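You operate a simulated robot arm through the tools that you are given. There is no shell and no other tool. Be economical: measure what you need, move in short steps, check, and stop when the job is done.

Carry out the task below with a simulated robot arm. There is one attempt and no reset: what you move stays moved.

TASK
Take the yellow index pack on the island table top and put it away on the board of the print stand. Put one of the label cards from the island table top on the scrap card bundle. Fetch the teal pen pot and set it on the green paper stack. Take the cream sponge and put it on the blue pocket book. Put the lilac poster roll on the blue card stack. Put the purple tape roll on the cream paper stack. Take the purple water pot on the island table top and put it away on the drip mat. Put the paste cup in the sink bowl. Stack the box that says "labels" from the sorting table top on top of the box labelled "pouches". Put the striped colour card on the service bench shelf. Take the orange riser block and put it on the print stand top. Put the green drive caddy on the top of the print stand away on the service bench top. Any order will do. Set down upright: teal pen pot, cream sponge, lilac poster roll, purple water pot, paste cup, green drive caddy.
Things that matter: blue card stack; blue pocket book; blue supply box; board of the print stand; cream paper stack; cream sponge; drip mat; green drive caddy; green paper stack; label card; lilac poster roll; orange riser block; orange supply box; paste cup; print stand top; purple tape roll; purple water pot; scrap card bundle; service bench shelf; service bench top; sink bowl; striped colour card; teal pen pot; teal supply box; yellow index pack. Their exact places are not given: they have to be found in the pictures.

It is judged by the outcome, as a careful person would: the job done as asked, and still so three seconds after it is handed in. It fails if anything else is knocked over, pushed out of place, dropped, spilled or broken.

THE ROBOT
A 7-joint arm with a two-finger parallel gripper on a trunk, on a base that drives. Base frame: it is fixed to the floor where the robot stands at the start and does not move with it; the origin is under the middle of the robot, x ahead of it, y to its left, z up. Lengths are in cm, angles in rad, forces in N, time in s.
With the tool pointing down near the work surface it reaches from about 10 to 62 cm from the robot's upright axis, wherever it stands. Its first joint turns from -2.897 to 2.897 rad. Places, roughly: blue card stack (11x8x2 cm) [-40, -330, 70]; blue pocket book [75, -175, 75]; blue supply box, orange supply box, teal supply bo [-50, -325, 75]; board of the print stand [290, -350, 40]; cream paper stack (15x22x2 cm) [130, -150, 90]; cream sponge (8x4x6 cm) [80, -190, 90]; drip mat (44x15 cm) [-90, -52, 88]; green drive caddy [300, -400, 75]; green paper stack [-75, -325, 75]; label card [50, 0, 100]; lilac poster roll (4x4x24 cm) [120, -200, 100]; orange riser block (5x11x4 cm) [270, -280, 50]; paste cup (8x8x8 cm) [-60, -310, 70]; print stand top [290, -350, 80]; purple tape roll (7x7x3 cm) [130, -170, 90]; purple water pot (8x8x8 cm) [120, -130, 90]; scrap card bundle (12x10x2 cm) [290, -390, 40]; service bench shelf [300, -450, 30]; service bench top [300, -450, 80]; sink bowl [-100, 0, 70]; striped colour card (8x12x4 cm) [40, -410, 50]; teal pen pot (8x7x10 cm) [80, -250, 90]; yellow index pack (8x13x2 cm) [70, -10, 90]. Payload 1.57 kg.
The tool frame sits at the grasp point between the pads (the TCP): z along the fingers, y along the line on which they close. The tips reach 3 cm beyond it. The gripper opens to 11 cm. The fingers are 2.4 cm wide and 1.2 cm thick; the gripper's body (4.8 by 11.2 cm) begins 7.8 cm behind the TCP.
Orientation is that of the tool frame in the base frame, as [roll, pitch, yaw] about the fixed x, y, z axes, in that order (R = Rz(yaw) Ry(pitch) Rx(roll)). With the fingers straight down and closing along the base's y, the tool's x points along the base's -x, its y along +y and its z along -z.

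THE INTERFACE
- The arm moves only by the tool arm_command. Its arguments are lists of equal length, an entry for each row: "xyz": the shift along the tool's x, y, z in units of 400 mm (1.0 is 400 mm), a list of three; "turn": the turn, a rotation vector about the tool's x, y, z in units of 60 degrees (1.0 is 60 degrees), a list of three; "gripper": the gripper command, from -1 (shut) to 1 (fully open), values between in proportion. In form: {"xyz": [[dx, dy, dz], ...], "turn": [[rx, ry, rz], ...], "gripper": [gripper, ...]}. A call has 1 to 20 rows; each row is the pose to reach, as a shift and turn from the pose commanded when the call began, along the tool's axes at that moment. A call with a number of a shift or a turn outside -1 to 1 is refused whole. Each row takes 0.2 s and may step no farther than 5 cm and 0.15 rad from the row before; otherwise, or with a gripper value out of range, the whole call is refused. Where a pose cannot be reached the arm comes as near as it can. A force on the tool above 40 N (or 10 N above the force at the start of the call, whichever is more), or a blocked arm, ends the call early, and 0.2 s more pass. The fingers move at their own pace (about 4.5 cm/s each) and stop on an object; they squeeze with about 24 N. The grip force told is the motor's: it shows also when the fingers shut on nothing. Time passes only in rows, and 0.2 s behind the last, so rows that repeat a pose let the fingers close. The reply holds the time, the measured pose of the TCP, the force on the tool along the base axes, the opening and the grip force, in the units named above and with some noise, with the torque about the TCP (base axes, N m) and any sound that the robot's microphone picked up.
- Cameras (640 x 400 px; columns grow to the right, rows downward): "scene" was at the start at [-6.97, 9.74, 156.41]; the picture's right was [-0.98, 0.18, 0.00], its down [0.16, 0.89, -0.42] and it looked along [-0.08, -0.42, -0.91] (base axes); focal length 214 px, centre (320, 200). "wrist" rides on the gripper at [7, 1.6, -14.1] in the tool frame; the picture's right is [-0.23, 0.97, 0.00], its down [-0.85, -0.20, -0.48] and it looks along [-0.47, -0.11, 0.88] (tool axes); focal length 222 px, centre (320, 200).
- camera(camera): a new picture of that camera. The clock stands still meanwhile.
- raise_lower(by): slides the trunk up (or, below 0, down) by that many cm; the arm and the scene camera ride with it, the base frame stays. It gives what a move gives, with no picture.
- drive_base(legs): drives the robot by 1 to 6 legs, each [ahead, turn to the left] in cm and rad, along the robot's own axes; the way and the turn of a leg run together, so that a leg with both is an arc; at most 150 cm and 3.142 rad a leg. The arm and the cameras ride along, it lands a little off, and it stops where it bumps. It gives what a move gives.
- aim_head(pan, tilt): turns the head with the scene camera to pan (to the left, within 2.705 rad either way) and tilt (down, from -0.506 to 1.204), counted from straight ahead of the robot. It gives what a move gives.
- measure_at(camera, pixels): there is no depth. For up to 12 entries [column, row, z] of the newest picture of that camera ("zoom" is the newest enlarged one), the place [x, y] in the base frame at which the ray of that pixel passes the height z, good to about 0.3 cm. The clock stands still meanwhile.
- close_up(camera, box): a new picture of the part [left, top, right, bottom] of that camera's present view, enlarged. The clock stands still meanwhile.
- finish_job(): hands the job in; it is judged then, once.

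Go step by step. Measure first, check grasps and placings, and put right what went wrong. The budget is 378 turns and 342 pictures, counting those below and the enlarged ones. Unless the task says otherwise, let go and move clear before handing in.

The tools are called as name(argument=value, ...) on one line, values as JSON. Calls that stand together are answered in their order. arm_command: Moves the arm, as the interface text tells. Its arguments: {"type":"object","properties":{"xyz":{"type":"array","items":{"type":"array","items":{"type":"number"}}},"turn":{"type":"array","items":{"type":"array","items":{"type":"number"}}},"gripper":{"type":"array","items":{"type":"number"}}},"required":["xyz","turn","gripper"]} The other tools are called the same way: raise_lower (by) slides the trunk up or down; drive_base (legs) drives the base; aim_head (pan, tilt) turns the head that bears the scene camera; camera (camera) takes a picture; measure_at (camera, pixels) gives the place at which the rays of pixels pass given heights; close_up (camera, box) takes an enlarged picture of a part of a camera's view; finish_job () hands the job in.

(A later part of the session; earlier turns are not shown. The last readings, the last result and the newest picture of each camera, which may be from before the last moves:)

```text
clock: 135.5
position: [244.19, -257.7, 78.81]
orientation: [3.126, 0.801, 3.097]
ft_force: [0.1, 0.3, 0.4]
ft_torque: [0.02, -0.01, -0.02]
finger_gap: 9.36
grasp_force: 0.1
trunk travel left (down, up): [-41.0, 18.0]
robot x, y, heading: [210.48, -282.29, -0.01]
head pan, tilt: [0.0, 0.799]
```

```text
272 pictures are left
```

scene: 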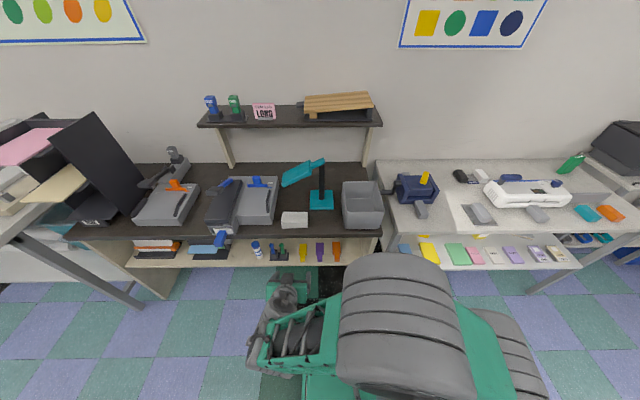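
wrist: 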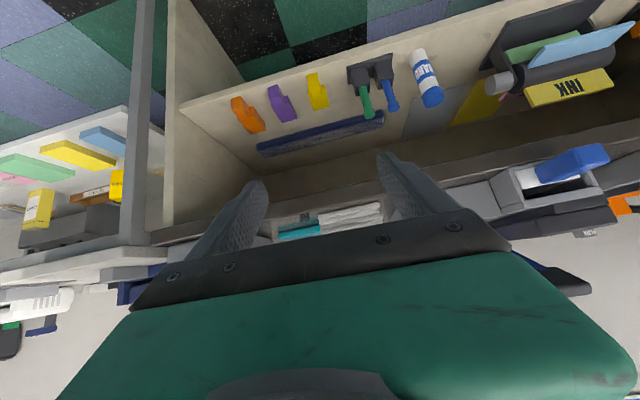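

I zoom on the orange block and measure it.

close_up(camera="wrist", box=[170, 40, 410, 190])

measure_at(camera="wrist", pixels=[[190, 106, 45], [360, 55, 45], [190, 106, 40], [248, 118, 45], [248, 118, 42], [238, 100, 45], [258, 132, 45], [283, 105, 45]])

measure_at(camera="scene", pixels=[[337, 252, 45], [337, 252, 42], [330, 264, 42], [330, 238, 80], [330, 238, 76], [383, 262, 42]])

```text
2.67 times, centred on (290, 115) of wrist
```

zoom: 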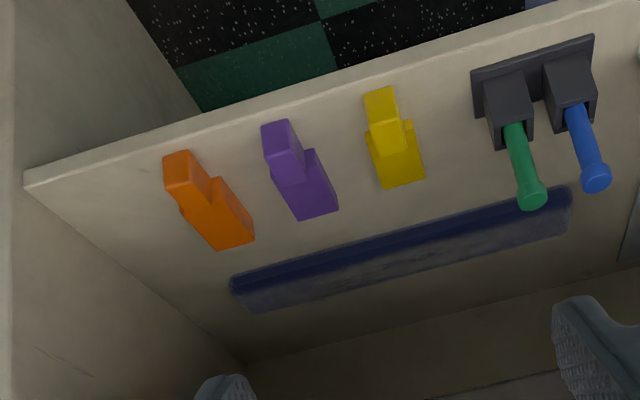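

```text
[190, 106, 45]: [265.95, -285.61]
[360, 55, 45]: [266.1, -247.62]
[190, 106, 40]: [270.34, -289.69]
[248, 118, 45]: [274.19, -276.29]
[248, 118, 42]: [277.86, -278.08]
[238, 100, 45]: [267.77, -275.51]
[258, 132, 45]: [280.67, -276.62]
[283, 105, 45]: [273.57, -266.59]
```

```text
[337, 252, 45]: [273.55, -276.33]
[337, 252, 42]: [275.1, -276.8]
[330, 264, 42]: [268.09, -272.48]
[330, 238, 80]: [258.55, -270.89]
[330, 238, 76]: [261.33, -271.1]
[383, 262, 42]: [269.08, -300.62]
```

Block at (274,-276.3), top z≈45, both cameras agree. I drive 7 cm ahead, lower the trunk 29 cm, and align the tool.

drive_base(legs=[[6, 0]])

raise_lower(by=-28)

arm_command(xyz=[[0, -0.1, 0], [0, -0.2, 0], [0, -0.3, 0], [0, -0.4, 0], [0, -0.44, 0], [0, -0.44, 0]], turn=[[0, 0, 0], [-0.01, 0, -0.01], [-0.02, 0, -0.02], [-0.03, 0, -0.03], [-0.03, 0, -0.03], [-0.03, 0, -0.03]], gripper=[0.7, 0.7, 0.5, 0.3, 0.3, 0.3])

camera(camera="wrist")

```text
clock: 136.5
position: [250.18, -257.78, 78.76]
orientation: [3.127, 0.802, 3.098]
ft_force: [-0.3, -1.0, -0.3]
ft_torque: [0.01, 0.01, 0.02]
finger_gap: 9.32
grasp_force: 0.1
trunk travel left (down, up): [-41.0, 18.0]
robot x, y, heading: [216.74, -281.9, -0.009]
head pan, tilt: [0.0, 0.799]
```

```text
clock: 139.3
position: [250.2, -257.87, 50.6]
orientation: [3.125, 0.8, 3.099]
ft_force: [-0.3, 0.2, 0.0]
ft_torque: [0.0, -0.03, 0.0]
finger_gap: 9.37
grasp_force: 0.0
trunk travel left (down, up): [-13.0, 46.0]
robot x, y, heading: [216.61, -282.17, -0.011]
head pan, tilt: [0.0, 0.799]
```

```text
clock: 140.0
position: [250.15, -264.62, 51.41]
orientation: [3.053, 0.803, 3.064]
ft_force: [0.3, 0.6, 0.3]
ft_torque: [0.0, 0.13, -0.08]
finger_gap: 8.26
grasp_force: 0.0
trunk travel left (down, up): [-13.0, 46.0]
robot x, y, heading: [217.4, -282.22, -0.01]
head pan, tilt: [0.0, 0.799]
stopped in row 3: the force on the tool passed its limit at 105 N (the readings are from after the stop); the commanded pose is now the measured one
```

```text
270 pictures are left
```

wrist: 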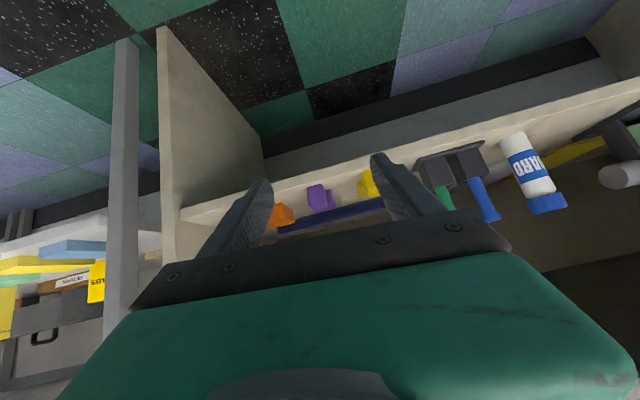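

The arm met itself when moving sideways close in. I'll extend outward while moving right, keeping more distance from the robot, and re-level the tool.

arm_command(xyz=[[-0.06, 0.04, 0.06], [-0.12, 0.02, 0.12], [-0.17, -0.06, 0.174], [-0.21, -0.14, 0.214], [-0.24, -0.21, 0.245], [-0.26, -0.27, 0.265], [-0.26, -0.27, 0.265]], turn=[[0, 0, 0], [0.01, 0, -0.01], [0.02, 0, -0.03], [0.032, 0, -0.052], [0.032, 0, -0.052], [0.032, 0, -0.052], [0.032, 0, -0.052]], gripper=[0.7, 0.6, 0.5, 0.4, 0.4, 0.4, 0.4])

camera(camera="wrist")

```text
clock: 141.6
position: [264.93, -275.82, 50.98]
orientation: [3.14, 0.806, 3.141]
ft_force: [-1.2, -0.1, 0.6]
ft_torque: [0.0, 0.01, 0.0]
finger_gap: 7.69
grasp_force: 0.1
trunk travel left (down, up): [-13.0, 46.0]
robot x, y, heading: [217.04, -282.1, -0.011]
head pan, tilt: [0.0, 0.799]
```

```text
269 pictures are left
```

wrist: 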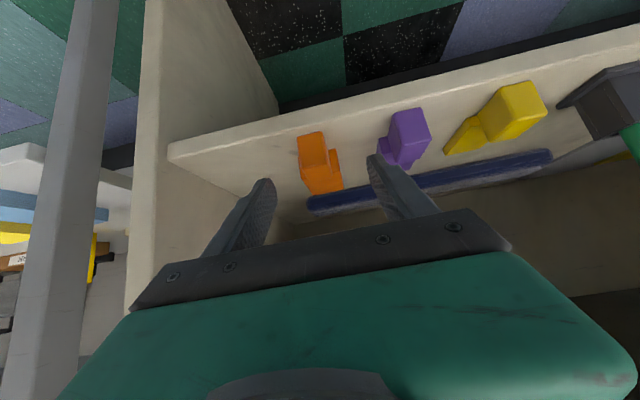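

The block is centred between the fingers. I advance and lower around it.

arm_command(xyz=[[-0.075, -0.005, 0.078], [-0.149, -0.01, 0.155], [-0.1, -0.01, 0.2], [-0.06, -0.01, 0.24], [-0.041, -0.01, 0.259], [-0.041, -0.01, 0.259]], turn=[[0, 0, 0], [0, 0, 0], [0, 0, 0], [0, 0, 0], [0, 0, 0], [0, 0, 0]], gripper=[0.4, 0.4, 0.4, 0.4, 0.4, 0.4])

camera(camera="wrist")

```text
clock: 142.7
position: [273.83, -275.83, 46.84]
orientation: [-3.141, 0.836, 3.141]
ft_force: [-41.7, -2.7, 53.5]
ft_torque: [-0.31, 0.42, -0.23]
finger_gap: 7.6
grasp_force: 0.0
trunk travel left (down, up): [-13.0, 46.0]
robot x, y, heading: [216.57, -282.22, -0.009]
head pan, tilt: [0.0, 0.799]
stopped in row 5: the force on the tool passed its limit at 114 N (the readings are from after the stop); the commanded pose is now the measured one
```

```text
268 pictures are left
```

wrist: 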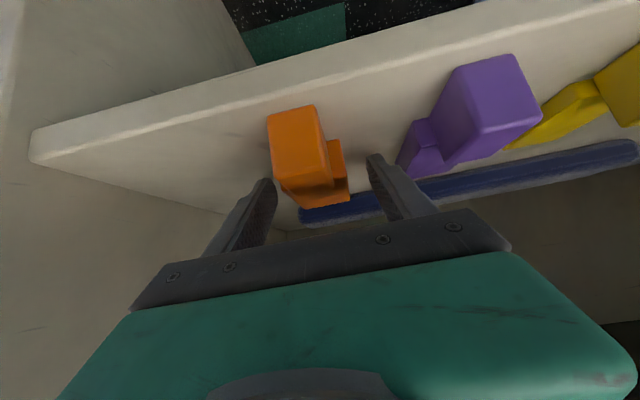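

The tips touched the shelf, which is thus at z≈43.8. I back off slightly upward and close on the block.

arm_command(xyz=[[-0.012, 0, -0.012], [-0.012, -0.003, -0.012], [-0.012, -0.003, -0.012], [-0.012, -0.003, -0.012], [-0.012, -0.003, -0.012], [-0.012, -0.003, -0.012], [-0.012, -0.003, -0.012]], turn=[[0, 0.03, 0], [0, 0.03, 0], [0, 0.03, 0], [0, 0.03, 0], [0, 0.03, 0], [0, 0.03, 0], [0, 0.03, 0]], gripper=[0.4, 0.2, -0.1, -0.5, -1, -1, -1])

camera(camera="wrist")

```text
clock: 144.3
position: [273.74, -275.94, 46.98]
orientation: [3.141, 0.793, -3.141]
ft_force: [-5.6, 1.0, 19.3]
ft_torque: [0.07, -0.08, -0.01]
finger_gap: 4.32
grasp_force: 24.1
trunk travel left (down, up): [-13.0, 46.0]
robot x, y, heading: [216.84, -282.4, -0.011]
head pan, tilt: [0.0, 0.799]
```

```text
267 pictures are left
```

wrist: 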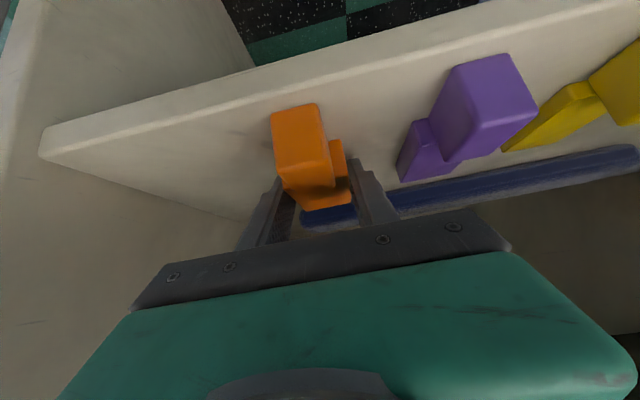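

Gripped (4.3 cm). I lift 3.5 cm, check, then back the base straight out.

arm_command(xyz=[[-0.03, 0, -0.03], [-0.063, 0, -0.062], [-0.063, 0, -0.062]], turn=[[0, 0, 0], [0, 0, 0], [0, 0, 0]], gripper=[-1, -1, -1])

camera(camera="wrist")

drive_base(legs=[[-32, 0]])

raise_lower(by=44)

camera(camera="wrist")

```text
clock: 145.1
position: [273.74, -276.14, 50.44]
orientation: [3.14, 0.788, 3.14]
ft_force: [0.1, 0.1, -0.8]
ft_torque: [-0.01, -0.02, 0.01]
finger_gap: 4.31
grasp_force: 23.9
trunk travel left (down, up): [-13.0, 46.0]
robot x, y, heading: [217.02, -282.16, -0.007]
head pan, tilt: [0.0, 0.799]
```

```text
266 pictures are left
```

wrist: 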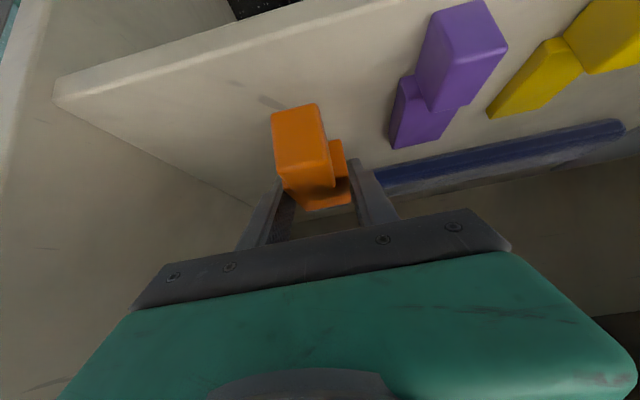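

```text
clock: 147.3
position: [241.67, -275.94, 50.38]
orientation: [-3.141, 0.791, 3.138]
ft_force: [0.0, 0.0, -0.9]
ft_torque: [0.0, 0.01, 0.0]
finger_gap: 4.3
grasp_force: 23.7
trunk travel left (down, up): [-13.0, 46.0]
robot x, y, heading: [184.57, -281.98, -0.014]
head pan, tilt: [0.0, 0.799]
```

```text
refused: 44 is not a number from -40 to 40
```

```text
265 pictures are left
```

wrist: 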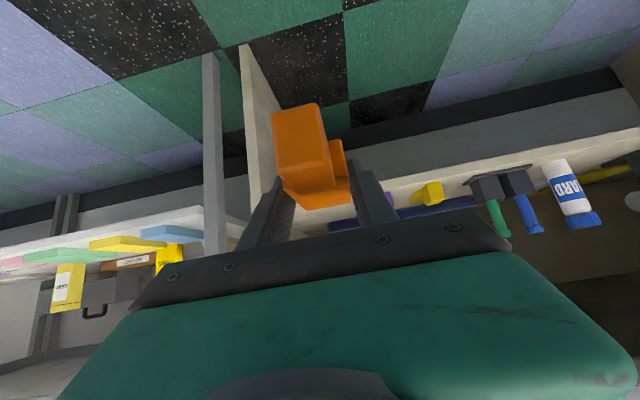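

Held well. I raise the trunk and drive to the print stand's right half.

raise_lower(by=38)

drive_base(legs=[[0, -1.56], [82, 0], [0, 1.57], [20, 0]])

aim_head(pan=0.0, tilt=0.8)

camera(camera="scene")

camera(camera="wrist")

```text
clock: 150.9
position: [241.44, -275.96, 88.53]
orientation: [-3.141, 0.791, 3.138]
ft_force: [0.1, 0.1, -0.8]
ft_torque: [-0.01, 0.02, -0.01]
finger_gap: 4.33
grasp_force: 23.6
trunk travel left (down, up): [-51.0, 8.0]
robot x, y, heading: [184.34, -282.14, -0.014]
head pan, tilt: [0.0, 0.799]
```

```text
clock: 164.1
position: [261.16, -359.49, 88.46]
orientation: [3.141, 0.79, 3.123]
ft_force: [-0.7, 0.2, -0.5]
ft_torque: [0.01, -0.02, 0.01]
finger_gap: 4.32
grasp_force: 23.8
trunk travel left (down, up): [-51.0, 8.0]
robot x, y, heading: [204.11, -364.52, -0.029]
head pan, tilt: [0.0, 0.799]
```

```text
clock: 164.7
position: [261.19, -359.42, 88.51]
orientation: [-3.14, 0.79, 3.123]
ft_force: [0.3, -0.1, -1.2]
ft_torque: [0.0, -0.01, 0.02]
finger_gap: 4.33
grasp_force: 23.7
trunk travel left (down, up): [-51.0, 8.0]
robot x, y, heading: [204.11, -364.78, -0.029]
head pan, tilt: [0.0, 0.799]
```

```text
264 pictures are left
```

scene: 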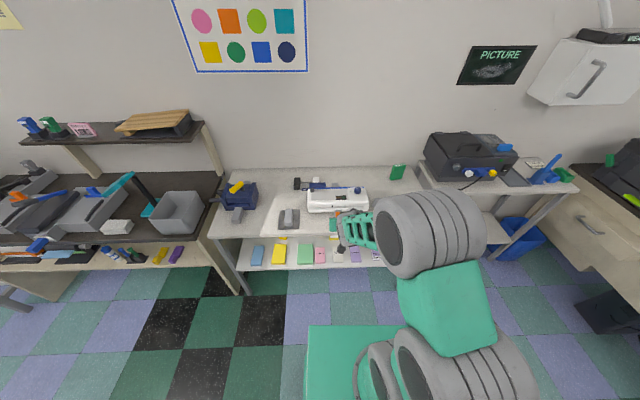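

```text
263 pictures are left
```

wrist: 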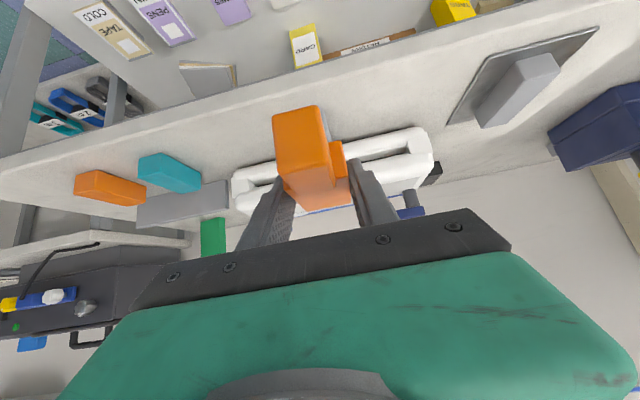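

I shift the block right 10.5 cm, then drive 9 cm ahead and check the spot.

arm_command(xyz=[[0, -0.09, 0], [0, -0.18, 0], [0, -0.265, 0], [0, -0.265, 0]], turn=[[0, 0, 0], [0, 0, 0], [0, 0, 0], [0, 0, 0]], gripper=[-1, -1, -1, -1])

drive_base(legs=[[9, 0]])

camera(camera="wrist")

close_up(camera="scene", box=[220, 130, 500, 290])

```text
clock: 165.7
position: [260.99, -370.14, 88.47]
orientation: [-3.141, 0.791, 3.123]
ft_force: [-0.4, 0.3, -0.5]
ft_torque: [-0.02, -0.02, 0.04]
finger_gap: 4.33
grasp_force: 24.4
trunk travel left (down, up): [-51.0, 8.0]
robot x, y, heading: [203.95, -364.54, -0.032]
head pan, tilt: [0.0, 0.799]
```

```text
clock: 166.8
position: [269.92, -370.42, 88.31]
orientation: [3.141, 0.791, 3.123]
ft_force: [0.8, 0.8, 0.5]
ft_torque: [0.02, 0.0, 0.03]
finger_gap: 4.33
grasp_force: 24.0
trunk travel left (down, up): [-51.0, 8.0]
robot x, y, heading: [213.15, -364.62, -0.03]
head pan, tilt: [0.0, 0.799]
```

```text
262 pictures are left
```

wrist: 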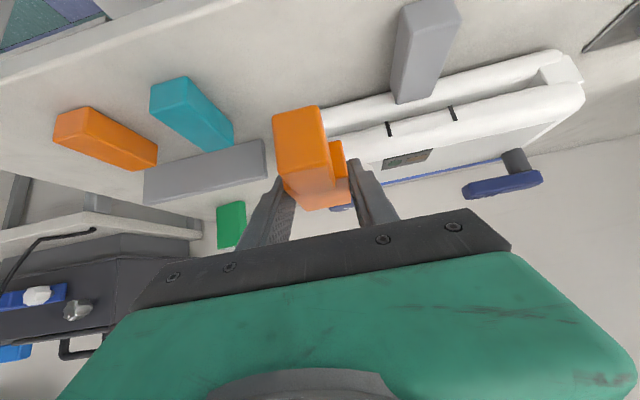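

```text
2.29 times, centred on (360, 210) of scene
```

zoom: 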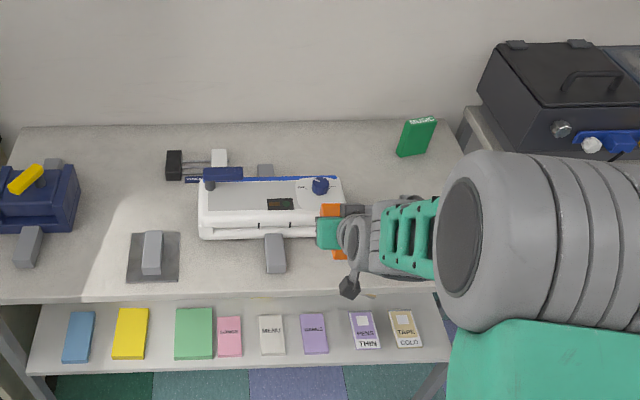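

I measure the laminator's corner and the teal and grey pieces to choose the exact landing spot.

measure_at(camera="wrist", pixels=[[325, 128, 77], [233, 135, 77], [215, 152, 77], [152, 115, 77], [265, 178, 77], [400, 104, 77], [270, 20, 76], [440, 90, 77]])

measure_at(camera="zoom", pixels=[[345, 236, 77], [275, 272, 77], [345, 205, 84]])

```text
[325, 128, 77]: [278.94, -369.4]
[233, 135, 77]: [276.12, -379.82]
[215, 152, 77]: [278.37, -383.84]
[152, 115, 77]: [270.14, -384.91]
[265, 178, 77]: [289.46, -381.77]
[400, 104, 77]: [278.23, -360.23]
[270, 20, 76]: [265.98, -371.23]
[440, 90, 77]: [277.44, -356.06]
```

```text
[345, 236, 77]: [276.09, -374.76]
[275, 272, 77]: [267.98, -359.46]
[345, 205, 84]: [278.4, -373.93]
```

The right gap is too tight; I'll use the free left patch at (271,-323). I back up and shift left.

drive_base(legs=[[-15, 0], [0, 1.6], [45, 0], [0, -1.57]])

camera(camera="wrist")

```text
clock: 178.2
position: [254.89, -322.02, 88.42]
orientation: [-3.141, 0.791, -3.1]
ft_force: [-0.3, -0.1, 0.1]
ft_torque: [0.02, -0.01, -0.01]
finger_gap: 4.37
grasp_force: 23.4
trunk travel left (down, up): [-51.0, 8.0]
robot x, y, heading: [197.51, -319.55, 0.022]
head pan, tilt: [0.0, 0.799]
```

```text
260 pictures are left
```

wrist: 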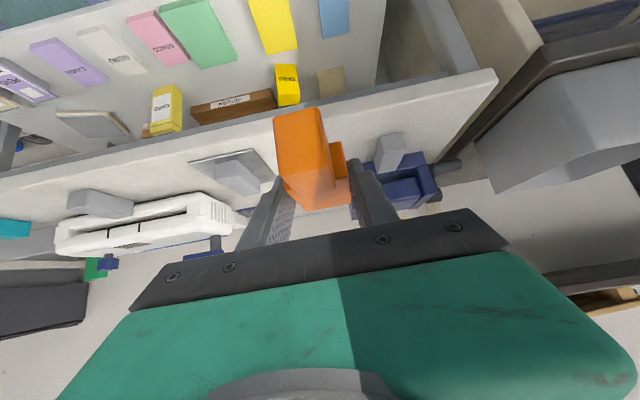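

Lined up. I drive 15.5 cm ahead and check.

drive_base(legs=[[15.5, 0]])

arm_command(xyz=[[0.04, -0.02, 0.04], [0.08, -0.02, 0.08], [0.08, -0.02, 0.08]], turn=[[0, 0, 0], [0, 0, 0], [0, 0, 0]], gripper=[-1, -1, -1])

camera(camera="wrist")

close_up(camera="scene", box=[220, 130, 500, 290])

```text
clock: 179.6
position: [270.35, -321.43, 88.41]
orientation: [3.14, 0.791, -3.101]
ft_force: [-0.1, -0.2, -0.7]
ft_torque: [0.02, -0.02, 0.03]
finger_gap: 4.34
grasp_force: 23.8
trunk travel left (down, up): [-51.0, 8.0]
robot x, y, heading: [213.04, -319.37, 0.033]
head pan, tilt: [0.0, 0.799]
```

```text
clock: 180.3
position: [270.62, -322.3, 83.77]
orientation: [-3.141, 0.791, -3.101]
ft_force: [0.1, 0.4, -0.4]
ft_torque: [0.02, 0.01, 0.05]
finger_gap: 4.34
grasp_force: 23.7
trunk travel left (down, up): [-51.0, 8.0]
robot x, y, heading: [213.22, -319.34, 0.032]
head pan, tilt: [0.0, 0.799]
```

```text
259 pictures are left
```

wrist: 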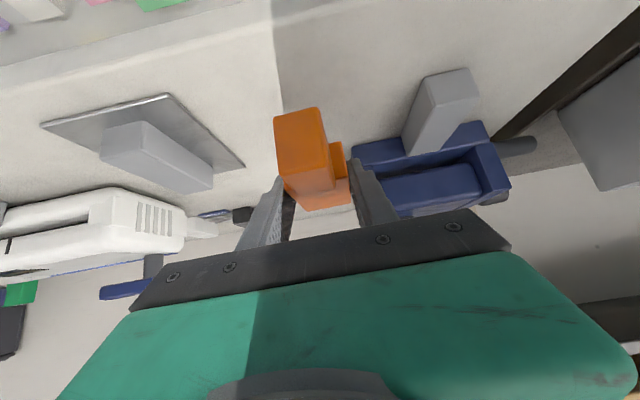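

```text
2.29 times, centred on (360, 210) of scene
```

zoom: 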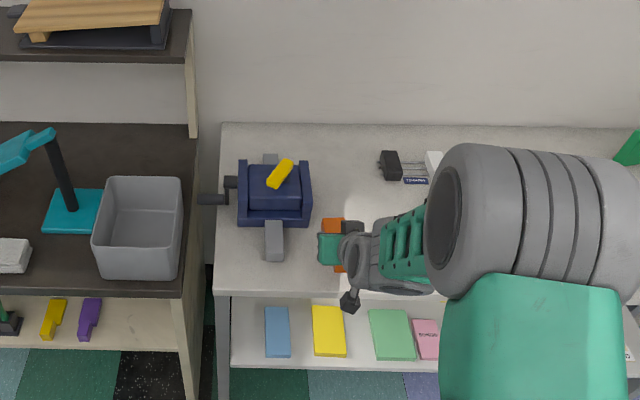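

Well inside the patch, with more depth behind it. I lower by fine steps until contact.

arm_command(xyz=[[0.014, 0, 0.014], [0.028, 0, 0.028], [0.042, 0, 0.042], [0.05, 0, 0.05], [0.057, 0, 0.057], [0.064, 0, 0.064], [0.071, 0, 0.071], [0.078, 0, 0.078], [0.085, 0, 0.085], [0.092, 0, 0.092], [0.099, 0, 0.099]], turn=[[0, 0, 0], [0, 0, 0], [0, 0, 0], [0, 0, 0], [0, 0, 0], [0, 0, 0], [0, 0, 0], [0, 0, 0], [0, 0, 0], [0, 0, 0], [0, 0, 0]], gripper=[-1, -1, -1, -1, -1, -1, -1, -1, -1, -1, -1])

camera(camera="wrist")

```text
clock: 182.8
position: [270.68, -322.26, 78.99]
orientation: [-3.141, 0.805, -3.1]
ft_force: [-11.0, 2.2, 39.8]
ft_torque: [0.42, 0.52, 0.14]
finger_gap: 4.36
grasp_force: 24.0
trunk travel left (down, up): [-51.0, 8.0]
robot x, y, heading: [213.14, -319.51, 0.033]
head pan, tilt: [0.0, 0.799]
```

```text
257 pictures are left
```

wrist: 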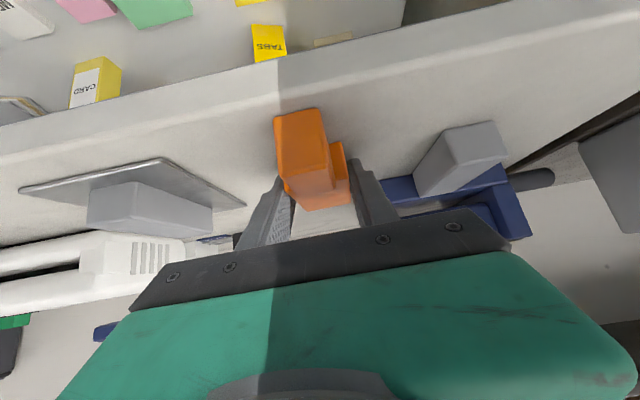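

Contact made. I release and withdraw.

arm_command(xyz=[[-0.007, 0, -0.007], [-0.007, 0, -0.007], [-0.007, 0, -0.007], [-0.007, 0, -0.06], [-0.007, 0, -0.16], [-0.007, 0, -0.26], [-0.007, 0, -0.36]], turn=[[0, 0, 0], [0, 0, 0], [0, 0, 0], [0, 0, 0], [0, 0, 0], [0, 0, 0], [0, 0, 0]], gripper=[0, 0.2, 0.2, 0.2, 0.2, 0.2, 0.2])

camera(camera="wrist")

```text
clock: 184.3
position: [260.32, -322.76, 88.81]
orientation: [-3.141, 0.79, -3.1]
ft_force: [0.1, 0.5, 0.7]
ft_torque: [0.0, 0.03, 0.0]
finger_gap: 6.61
grasp_force: 0.1
trunk travel left (down, up): [-51.0, 8.0]
robot x, y, heading: [213.28, -318.82, 0.03]
head pan, tilt: [0.0, 0.799]
```

```text
256 pictures are left
```

wrist: 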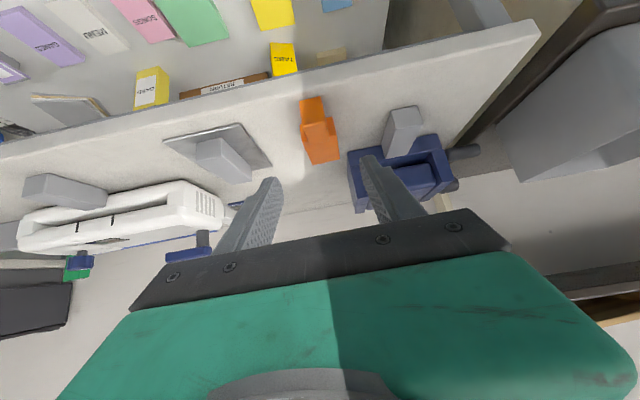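

The riser stands on the stand top. Next, the green caddy at the back right: I move to that end.

drive_base(legs=[[-10, 0], [0, -1.6], [72, 0], [0, 1.57]])

camera(camera="scene")

close_up(camera="scene", box=[240, 120, 560, 280])

camera(camera="wrist")

```text
clock: 196.8
position: [251.09, -397.54, 88.79]
orientation: [3.141, 0.79, -3.129]
ft_force: [-0.7, 0.6, -0.7]
ft_torque: [0.01, 0.0, 0.03]
finger_gap: 6.6
grasp_force: 0.0
trunk travel left (down, up): [-51.0, 8.0]
robot x, y, heading: [203.66, -392.78, 0.003]
head pan, tilt: [0.0, 0.799]
```

```text
255 pictures are left
```

scene: 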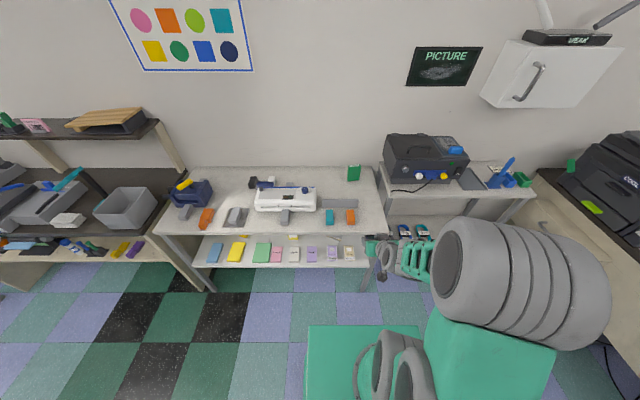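

```text
2.00 times, centred on (400, 200) of scene
```

zoom: 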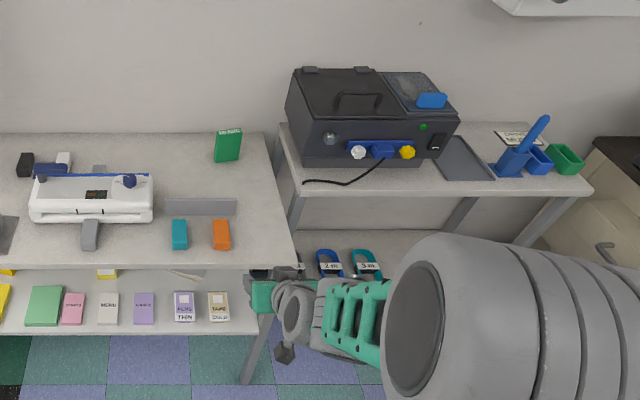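

```text
253 pictures are left
```

wrist: 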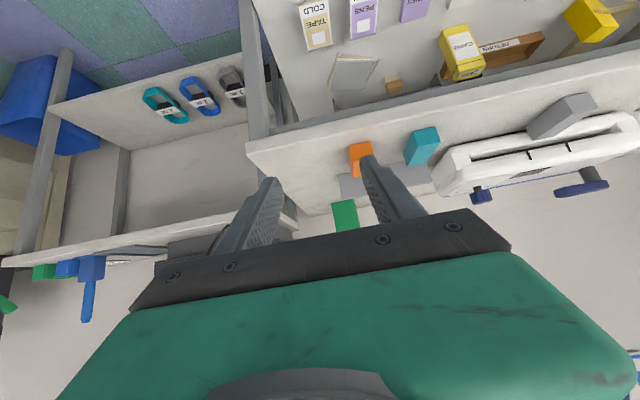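

I measure the caddy, the service bench's edges, and free spots on it.

measure_at(camera="zoom", pixels=[[216, 163, 76], [238, 160, 76], [243, 130, 86], [218, 135, 86], [305, 196, 76], [305, 196, 80], [590, 190, 76], [590, 190, 80], [283, 124, 76], [442, 178, 76], [492, 178, 76], [445, 138, 76]])

measure_at(camera="wrist", pixels=[[338, 57, 43], [378, 58, 43], [370, 85, 43], [333, 85, 43], [345, 205, 86], [358, 229, 76], [60, 105, 42], [240, 60, 42], [200, 95, 42], [165, 105, 42]])

close_up(camera="scene", box=[370, 140, 550, 240])

```text
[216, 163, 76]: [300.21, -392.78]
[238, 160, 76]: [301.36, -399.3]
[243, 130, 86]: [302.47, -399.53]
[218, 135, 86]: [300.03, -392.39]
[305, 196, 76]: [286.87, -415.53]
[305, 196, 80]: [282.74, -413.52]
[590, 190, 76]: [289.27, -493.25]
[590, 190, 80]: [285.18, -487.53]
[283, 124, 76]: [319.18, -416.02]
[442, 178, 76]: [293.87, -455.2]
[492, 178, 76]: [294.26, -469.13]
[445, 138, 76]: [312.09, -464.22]
```

```text
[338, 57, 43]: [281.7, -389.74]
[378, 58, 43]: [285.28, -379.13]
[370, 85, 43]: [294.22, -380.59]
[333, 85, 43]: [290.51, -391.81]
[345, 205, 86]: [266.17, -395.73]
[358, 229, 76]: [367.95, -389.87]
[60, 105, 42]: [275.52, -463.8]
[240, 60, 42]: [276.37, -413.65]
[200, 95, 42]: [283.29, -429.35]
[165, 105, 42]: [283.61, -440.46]
```

```text
3.56 times, centred on (460, 190) of scene
```

zoom: 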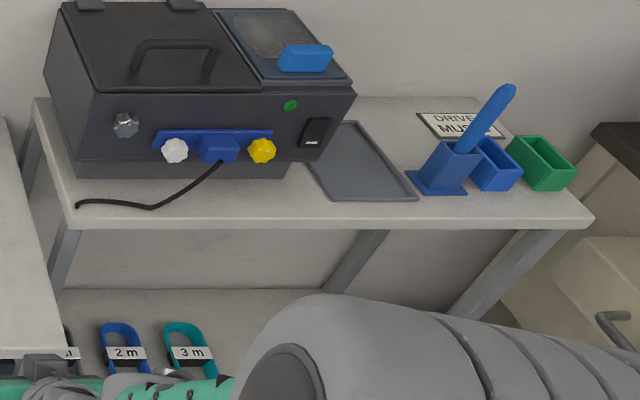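

There's a sign behind the blue holder; I zoom in to read it and see the caddy better.

close_up(camera="scene", box=[450, 150, 550, 212])

close_up(camera="scene", box=[310, 150, 410, 212])

```text
6.40 times, centred on (500, 181) of scene
```

zoom: 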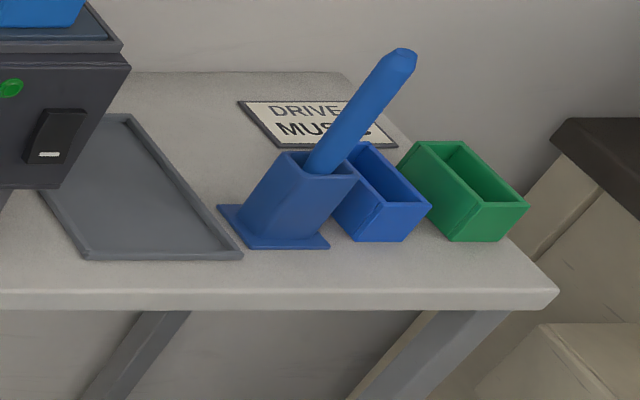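

```text
6.40 times, centred on (360, 181) of scene
```

zoom: 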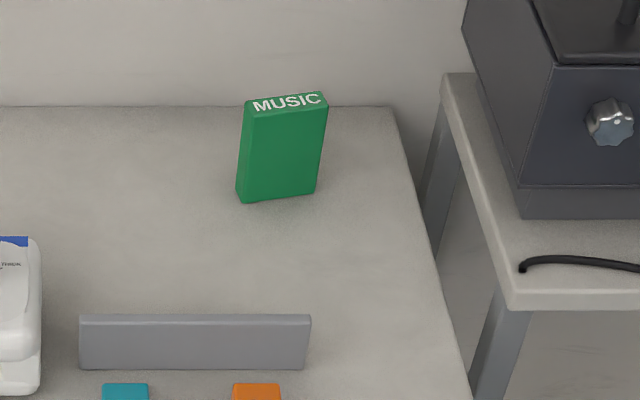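

The caddy (labelled MUSIC) stands at about (301,-396), 7 cm wide. I open the gripper and drive 34 cm closer, then look.

drive_base(legs=[[34, 0]])

arm_command(xyz=[[0, 0, 0], [0, 0, 0], [0, 0, 0]], turn=[[-0.04, 0, -0.04], [-0.08, 0, -0.08], [-0.12, 0, -0.118]], gripper=[0.9, 0.9, 0.9])

camera(camera="wrist")

camera(camera="scene")

```text
clock: 199.0
position: [285.63, -397.45, 88.72]
orientation: [3.141, 0.79, -3.13]
ft_force: [-1.2, 0.5, -0.4]
ft_torque: [-0.03, -0.01, 0.0]
finger_gap: 6.59
grasp_force: 0.1
trunk travel left (down, up): [-51.0, 8.0]
robot x, y, heading: [238.78, -392.74, 0.001]
head pan, tilt: [0.0, 0.799]
```

```text
clock: 199.8
position: [285.65, -397.35, 88.92]
orientation: [-3.141, 0.791, -2.952]
ft_force: [0.6, 0.0, 0.3]
ft_torque: [0.02, 0.02, 0.04]
finger_gap: 10.43
grasp_force: 0.1
trunk travel left (down, up): [-51.0, 8.0]
robot x, y, heading: [238.54, -392.46, -0.001]
head pan, tilt: [0.0, 0.799]
```

```text
249 pictures are left
```

wrist: 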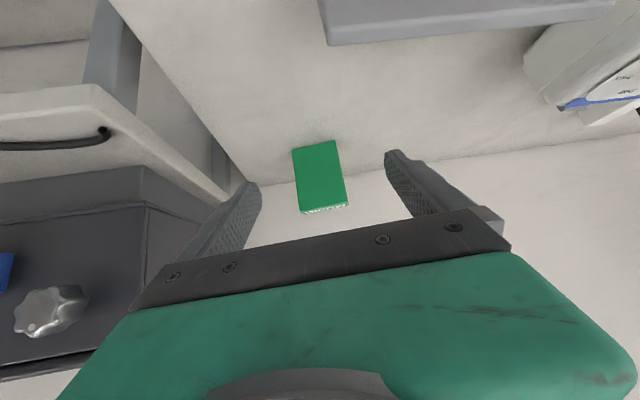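

```text
248 pictures are left
```

scene: 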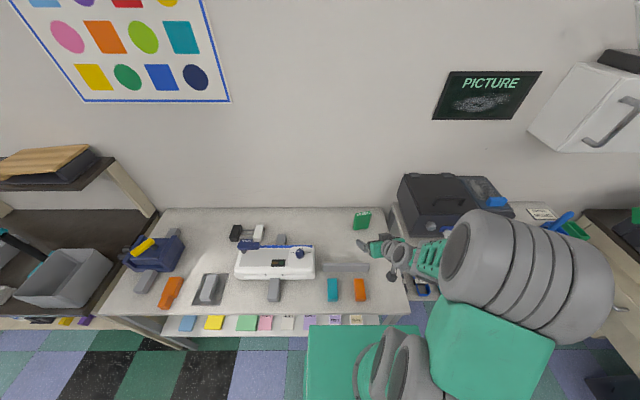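

The caddy is centred between the fingers. I measure its base and top to get the distance.

measure_at(camera="wrist", pixels=[[293, 150, 76], [336, 140, 76], [348, 204, 86], [302, 212, 86], [348, 204, 84]])

measure_at(camera="scene", pixels=[[354, 228, 76], [368, 226, 76], [357, 214, 86], [372, 212, 86], [357, 214, 84]])

```text
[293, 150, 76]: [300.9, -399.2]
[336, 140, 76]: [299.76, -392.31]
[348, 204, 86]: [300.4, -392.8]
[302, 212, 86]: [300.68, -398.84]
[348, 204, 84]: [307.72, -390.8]
```

```text
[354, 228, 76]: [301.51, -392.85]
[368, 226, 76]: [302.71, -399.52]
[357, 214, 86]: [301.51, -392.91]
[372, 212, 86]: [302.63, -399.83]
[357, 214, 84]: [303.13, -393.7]
```

Front face x≈301, y -392.5…-399.3, height 10. I move in to straddle it at TCP z≈81.5.

arm_command(xyz=[[-0.02, -0.045, 0.06], [-0.05, -0.045, 0.14], [-0.08, -0.045, 0.22], [-0.11, -0.045, 0.3], [-0.135, -0.045, 0.37], [-0.154, -0.045, 0.419], [-0.154, -0.045, 0.419]], turn=[[0, 0, 0], [0, 0, 0], [0, 0, 0], [0, 0, 0], [0, 0, 0], [0, 0, 0], [0, 0, 0]], gripper=[0.9, 0.9, 0.9, 0.9, 0.9, 0.9, 0.9])

camera(camera="wrist")

close_up(camera="scene", box=[300, 180, 460, 280])

```text
clock: 201.4
position: [301.94, -396.14, 81.39]
orientation: [-3.141, 0.791, -2.953]
ft_force: [-0.6, -0.5, 0.1]
ft_torque: [-0.05, 0.02, -0.01]
finger_gap: 10.44
grasp_force: 0.0
trunk travel left (down, up): [-51.0, 8.0]
robot x, y, heading: [238.52, -392.55, -0.0]
head pan, tilt: [0.0, 0.799]
```

```text
247 pictures are left
```

wrist: 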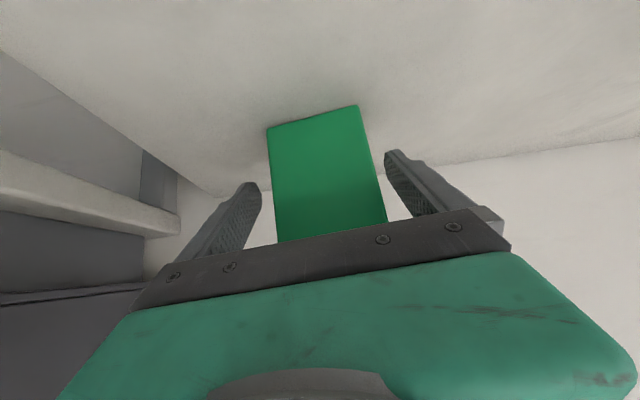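

```text
4.00 times, centred on (380, 230) of scene
```

zoom: 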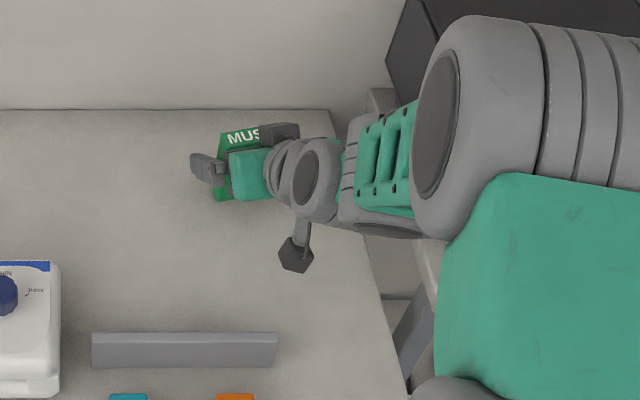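

Straddled. I close and lift.

arm_command(xyz=[[0, 0, 0], [0, 0, 0], [0, 0, 0], [0, 0, 0], [0, 0, 0], [-0.036, 0, -0.035], [-0.1, 0, -0.098], [-0.18, 0, -0.176], [-0.25, 0, -0.246]], turn=[[0, 0, 0], [0, 0, 0], [0, 0, 0], [0, 0, 0], [0, 0, 0], [0, 0, 0], [0, 0, 0], [0, 0, 0], [0, 0, 0]], gripper=[0.4, 0, -0.5, -1, -1, -1, -1, -1, -1])

camera(camera="wrist")

```text
clock: 203.4
position: [301.83, -396.07, 95.36]
orientation: [3.141, 0.789, -2.953]
ft_force: [-1.0, 0.1, -1.6]
ft_torque: [-0.03, -0.02, 0.0]
finger_gap: 6.99
grasp_force: 23.9
trunk travel left (down, up): [-51.0, 8.0]
robot x, y, heading: [238.53, -392.3, 0.002]
head pan, tilt: [0.0, 0.799]
```

```text
245 pictures are left
```

wrist: 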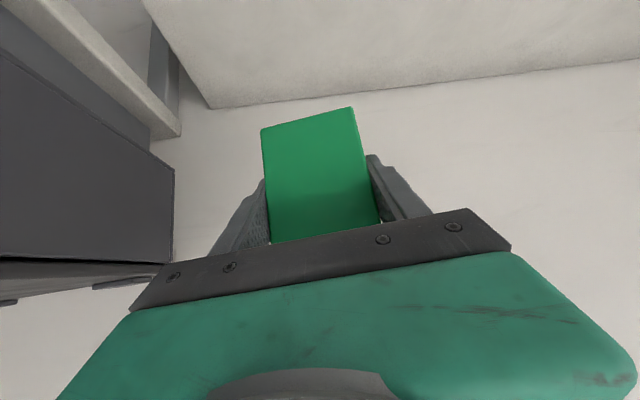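

Caddy held (7 cm). I back out and move to face the service bench.

drive_base(legs=[[-36, 0], [0, -1.57], [62, 0], [0, 1.57]])

aim_head(pan=0.1, tilt=0.7)

camera(camera="scene")

camera(camera="wrist")

```text
clock: 216.4
position: [266.8, -457.21, 95.37]
orientation: [-3.141, 0.791, -2.944]
ft_force: [-0.8, 0.7, -1.0]
ft_torque: [-0.02, 0.0, 0.01]
finger_gap: 6.96
grasp_force: 24.3
trunk travel left (down, up): [-51.0, 8.0]
robot x, y, heading: [203.22, -454.11, 0.011]
head pan, tilt: [0.0, 0.799]
```

```text
clock: 217.1
position: [266.76, -457.12, 95.45]
orientation: [3.141, 0.79, -2.944]
ft_force: [0.3, 0.4, -1.8]
ft_torque: [0.02, -0.02, -0.02]
finger_gap: 6.97
grasp_force: 23.5
trunk travel left (down, up): [-51.0, 8.0]
robot x, y, heading: [203.61, -454.18, 0.009]
head pan, tilt: [0.099, 0.7]
```

```text
244 pictures are left
```

scene: 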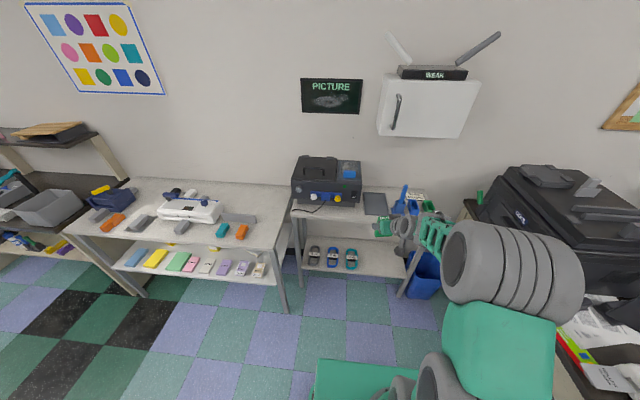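

```text
243 pictures are left
```

wrist: 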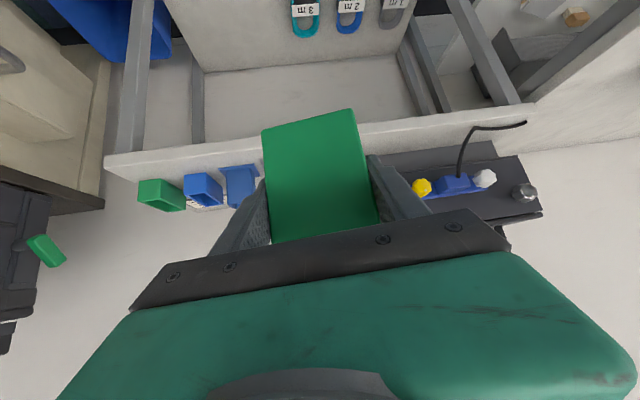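

I zoom in to find free surface on the bench top.

close_up(camera="scene", box=[280, 140, 480, 265])

close_up(camera="wrist", box=[100, 80, 340, 230])

```text
3.20 times, centred on (380, 202) of scene
```

zoom: 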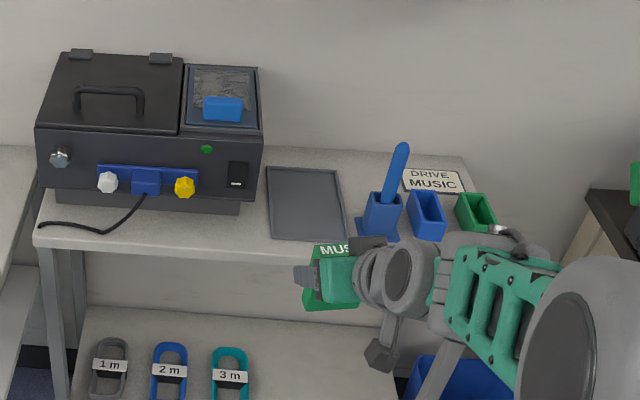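

```text
2.67 times, centred on (220, 155) of wrist
```

zoom: 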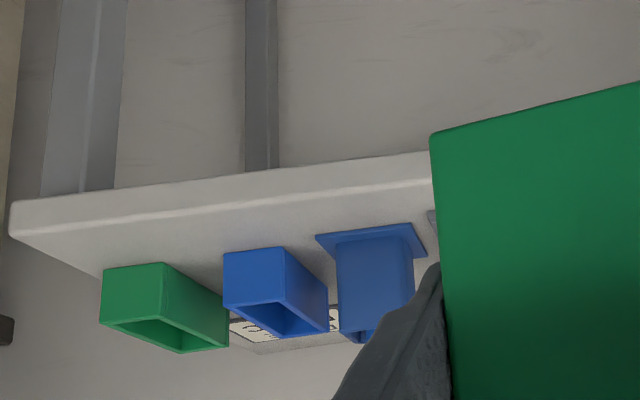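

I measure the front strip of the bench in front of the holders, and triangulate bench height.

measure_at(camera="zoom", pixels=[[12, 203, 76], [12, 203, 80], [12, 203, 72], [135, 268, 76], [162, 262, 76], [245, 248, 76], [135, 192, 76], [320, 235, 76], [245, 175, 76], [425, 255, 76]])

measure_at(camera="scene", pixels=[[292, 215, 76], [365, 215, 76], [387, 215, 76], [362, 192, 76], [383, 193, 76], [395, 215, 76], [353, 205, 76]])

```text
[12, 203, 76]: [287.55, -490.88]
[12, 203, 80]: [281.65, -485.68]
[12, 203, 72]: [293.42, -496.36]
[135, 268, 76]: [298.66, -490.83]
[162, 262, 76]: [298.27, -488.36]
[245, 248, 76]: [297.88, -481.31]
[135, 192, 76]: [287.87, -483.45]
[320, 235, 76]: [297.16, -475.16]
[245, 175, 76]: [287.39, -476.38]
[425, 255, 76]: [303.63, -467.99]
```

```text
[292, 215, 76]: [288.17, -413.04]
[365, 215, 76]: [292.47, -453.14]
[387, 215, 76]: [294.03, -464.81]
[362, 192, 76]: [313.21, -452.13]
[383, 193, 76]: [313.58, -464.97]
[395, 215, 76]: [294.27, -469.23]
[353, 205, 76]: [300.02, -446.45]
```

Bench top z≈76 and there's a free 10 cm strip in front of the holders at y -476…-492. I'll bring the caddy there: drive 15, arm back/right, then drive in.

drive_base(legs=[[13, 0]])

arm_command(xyz=[[0.0, -0.1, 0.0], [0.0, -0.2, 0.0], [0.03, -0.3, -0.03], [0.06, -0.4, -0.06], [0.09, -0.5, -0.09], [0.12, -0.6, -0.12], [0.14, -0.65, -0.14], [0.14, -0.65, -0.14]], turn=[[0, 0, 0], [0, 0, 0], [0, 0, 0], [0, 0, 0], [0, 0, 0], [0, 0, 0], [0, 0, 0], [0, 0, 0]], gripper=[-1, -1, -1, -1, -1, -1, -1, -1])

camera(camera="wrist")

camera(camera="scene")

```text
clock: 218.3
position: [279.66, -456.86, 95.48]
orientation: [3.141, 0.79, -2.944]
ft_force: [-0.1, 0.0, -1.7]
ft_torque: [0.0, 0.0, -0.02]
finger_gap: 6.96
grasp_force: 24.6
trunk travel left (down, up): [-51.0, 8.0]
robot x, y, heading: [216.56, -453.9, 0.01]
head pan, tilt: [0.099, 0.7]
```

```text
clock: 220.1
position: [276.97, -483.88, 95.33]
orientation: [3.14, 0.79, -2.943]
ft_force: [-0.4, 0.2, -1.6]
ft_torque: [-0.02, 0.01, 0.03]
finger_gap: 6.97
grasp_force: 24.3
trunk travel left (down, up): [-51.0, 8.0]
robot x, y, heading: [216.2, -453.82, 0.009]
head pan, tilt: [0.099, 0.7]
```

```text
240 pictures are left
```

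wrist: 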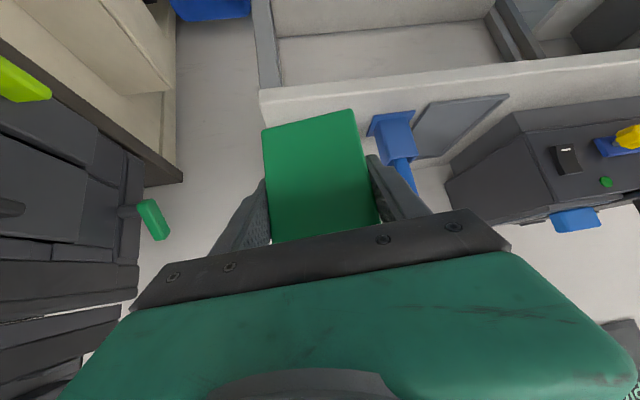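

```text
239 pictures are left
```

scene: 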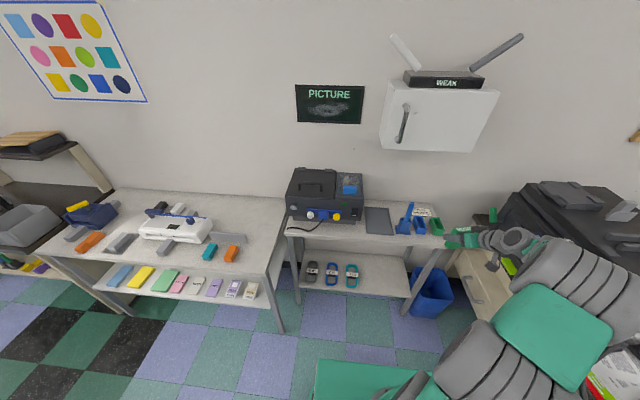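

The arm's elbow is near the printer desk on the right; I measure distances before driving in.

measure_at(camera="scene", pixels=[[560, 255, 120], [635, 300, 120], [560, 255, 105], [500, 212, 95], [612, 255, 82], [490, 215, 80], [468, 238, 95], [560, 260, 90]])

close_up(camera="scene", box=[400, 170, 640, 320])

```text
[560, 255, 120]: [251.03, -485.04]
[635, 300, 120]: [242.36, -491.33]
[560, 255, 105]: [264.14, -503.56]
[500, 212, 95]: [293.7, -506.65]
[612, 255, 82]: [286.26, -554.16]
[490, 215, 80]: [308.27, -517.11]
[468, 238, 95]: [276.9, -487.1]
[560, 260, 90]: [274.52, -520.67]
```

```text
2.67 times, centred on (520, 245) of scene
```

zoom: 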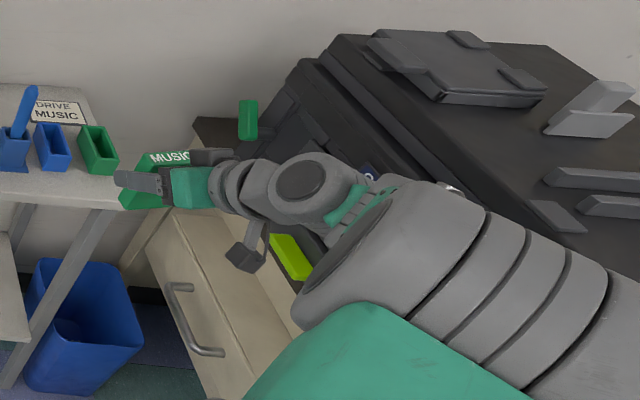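

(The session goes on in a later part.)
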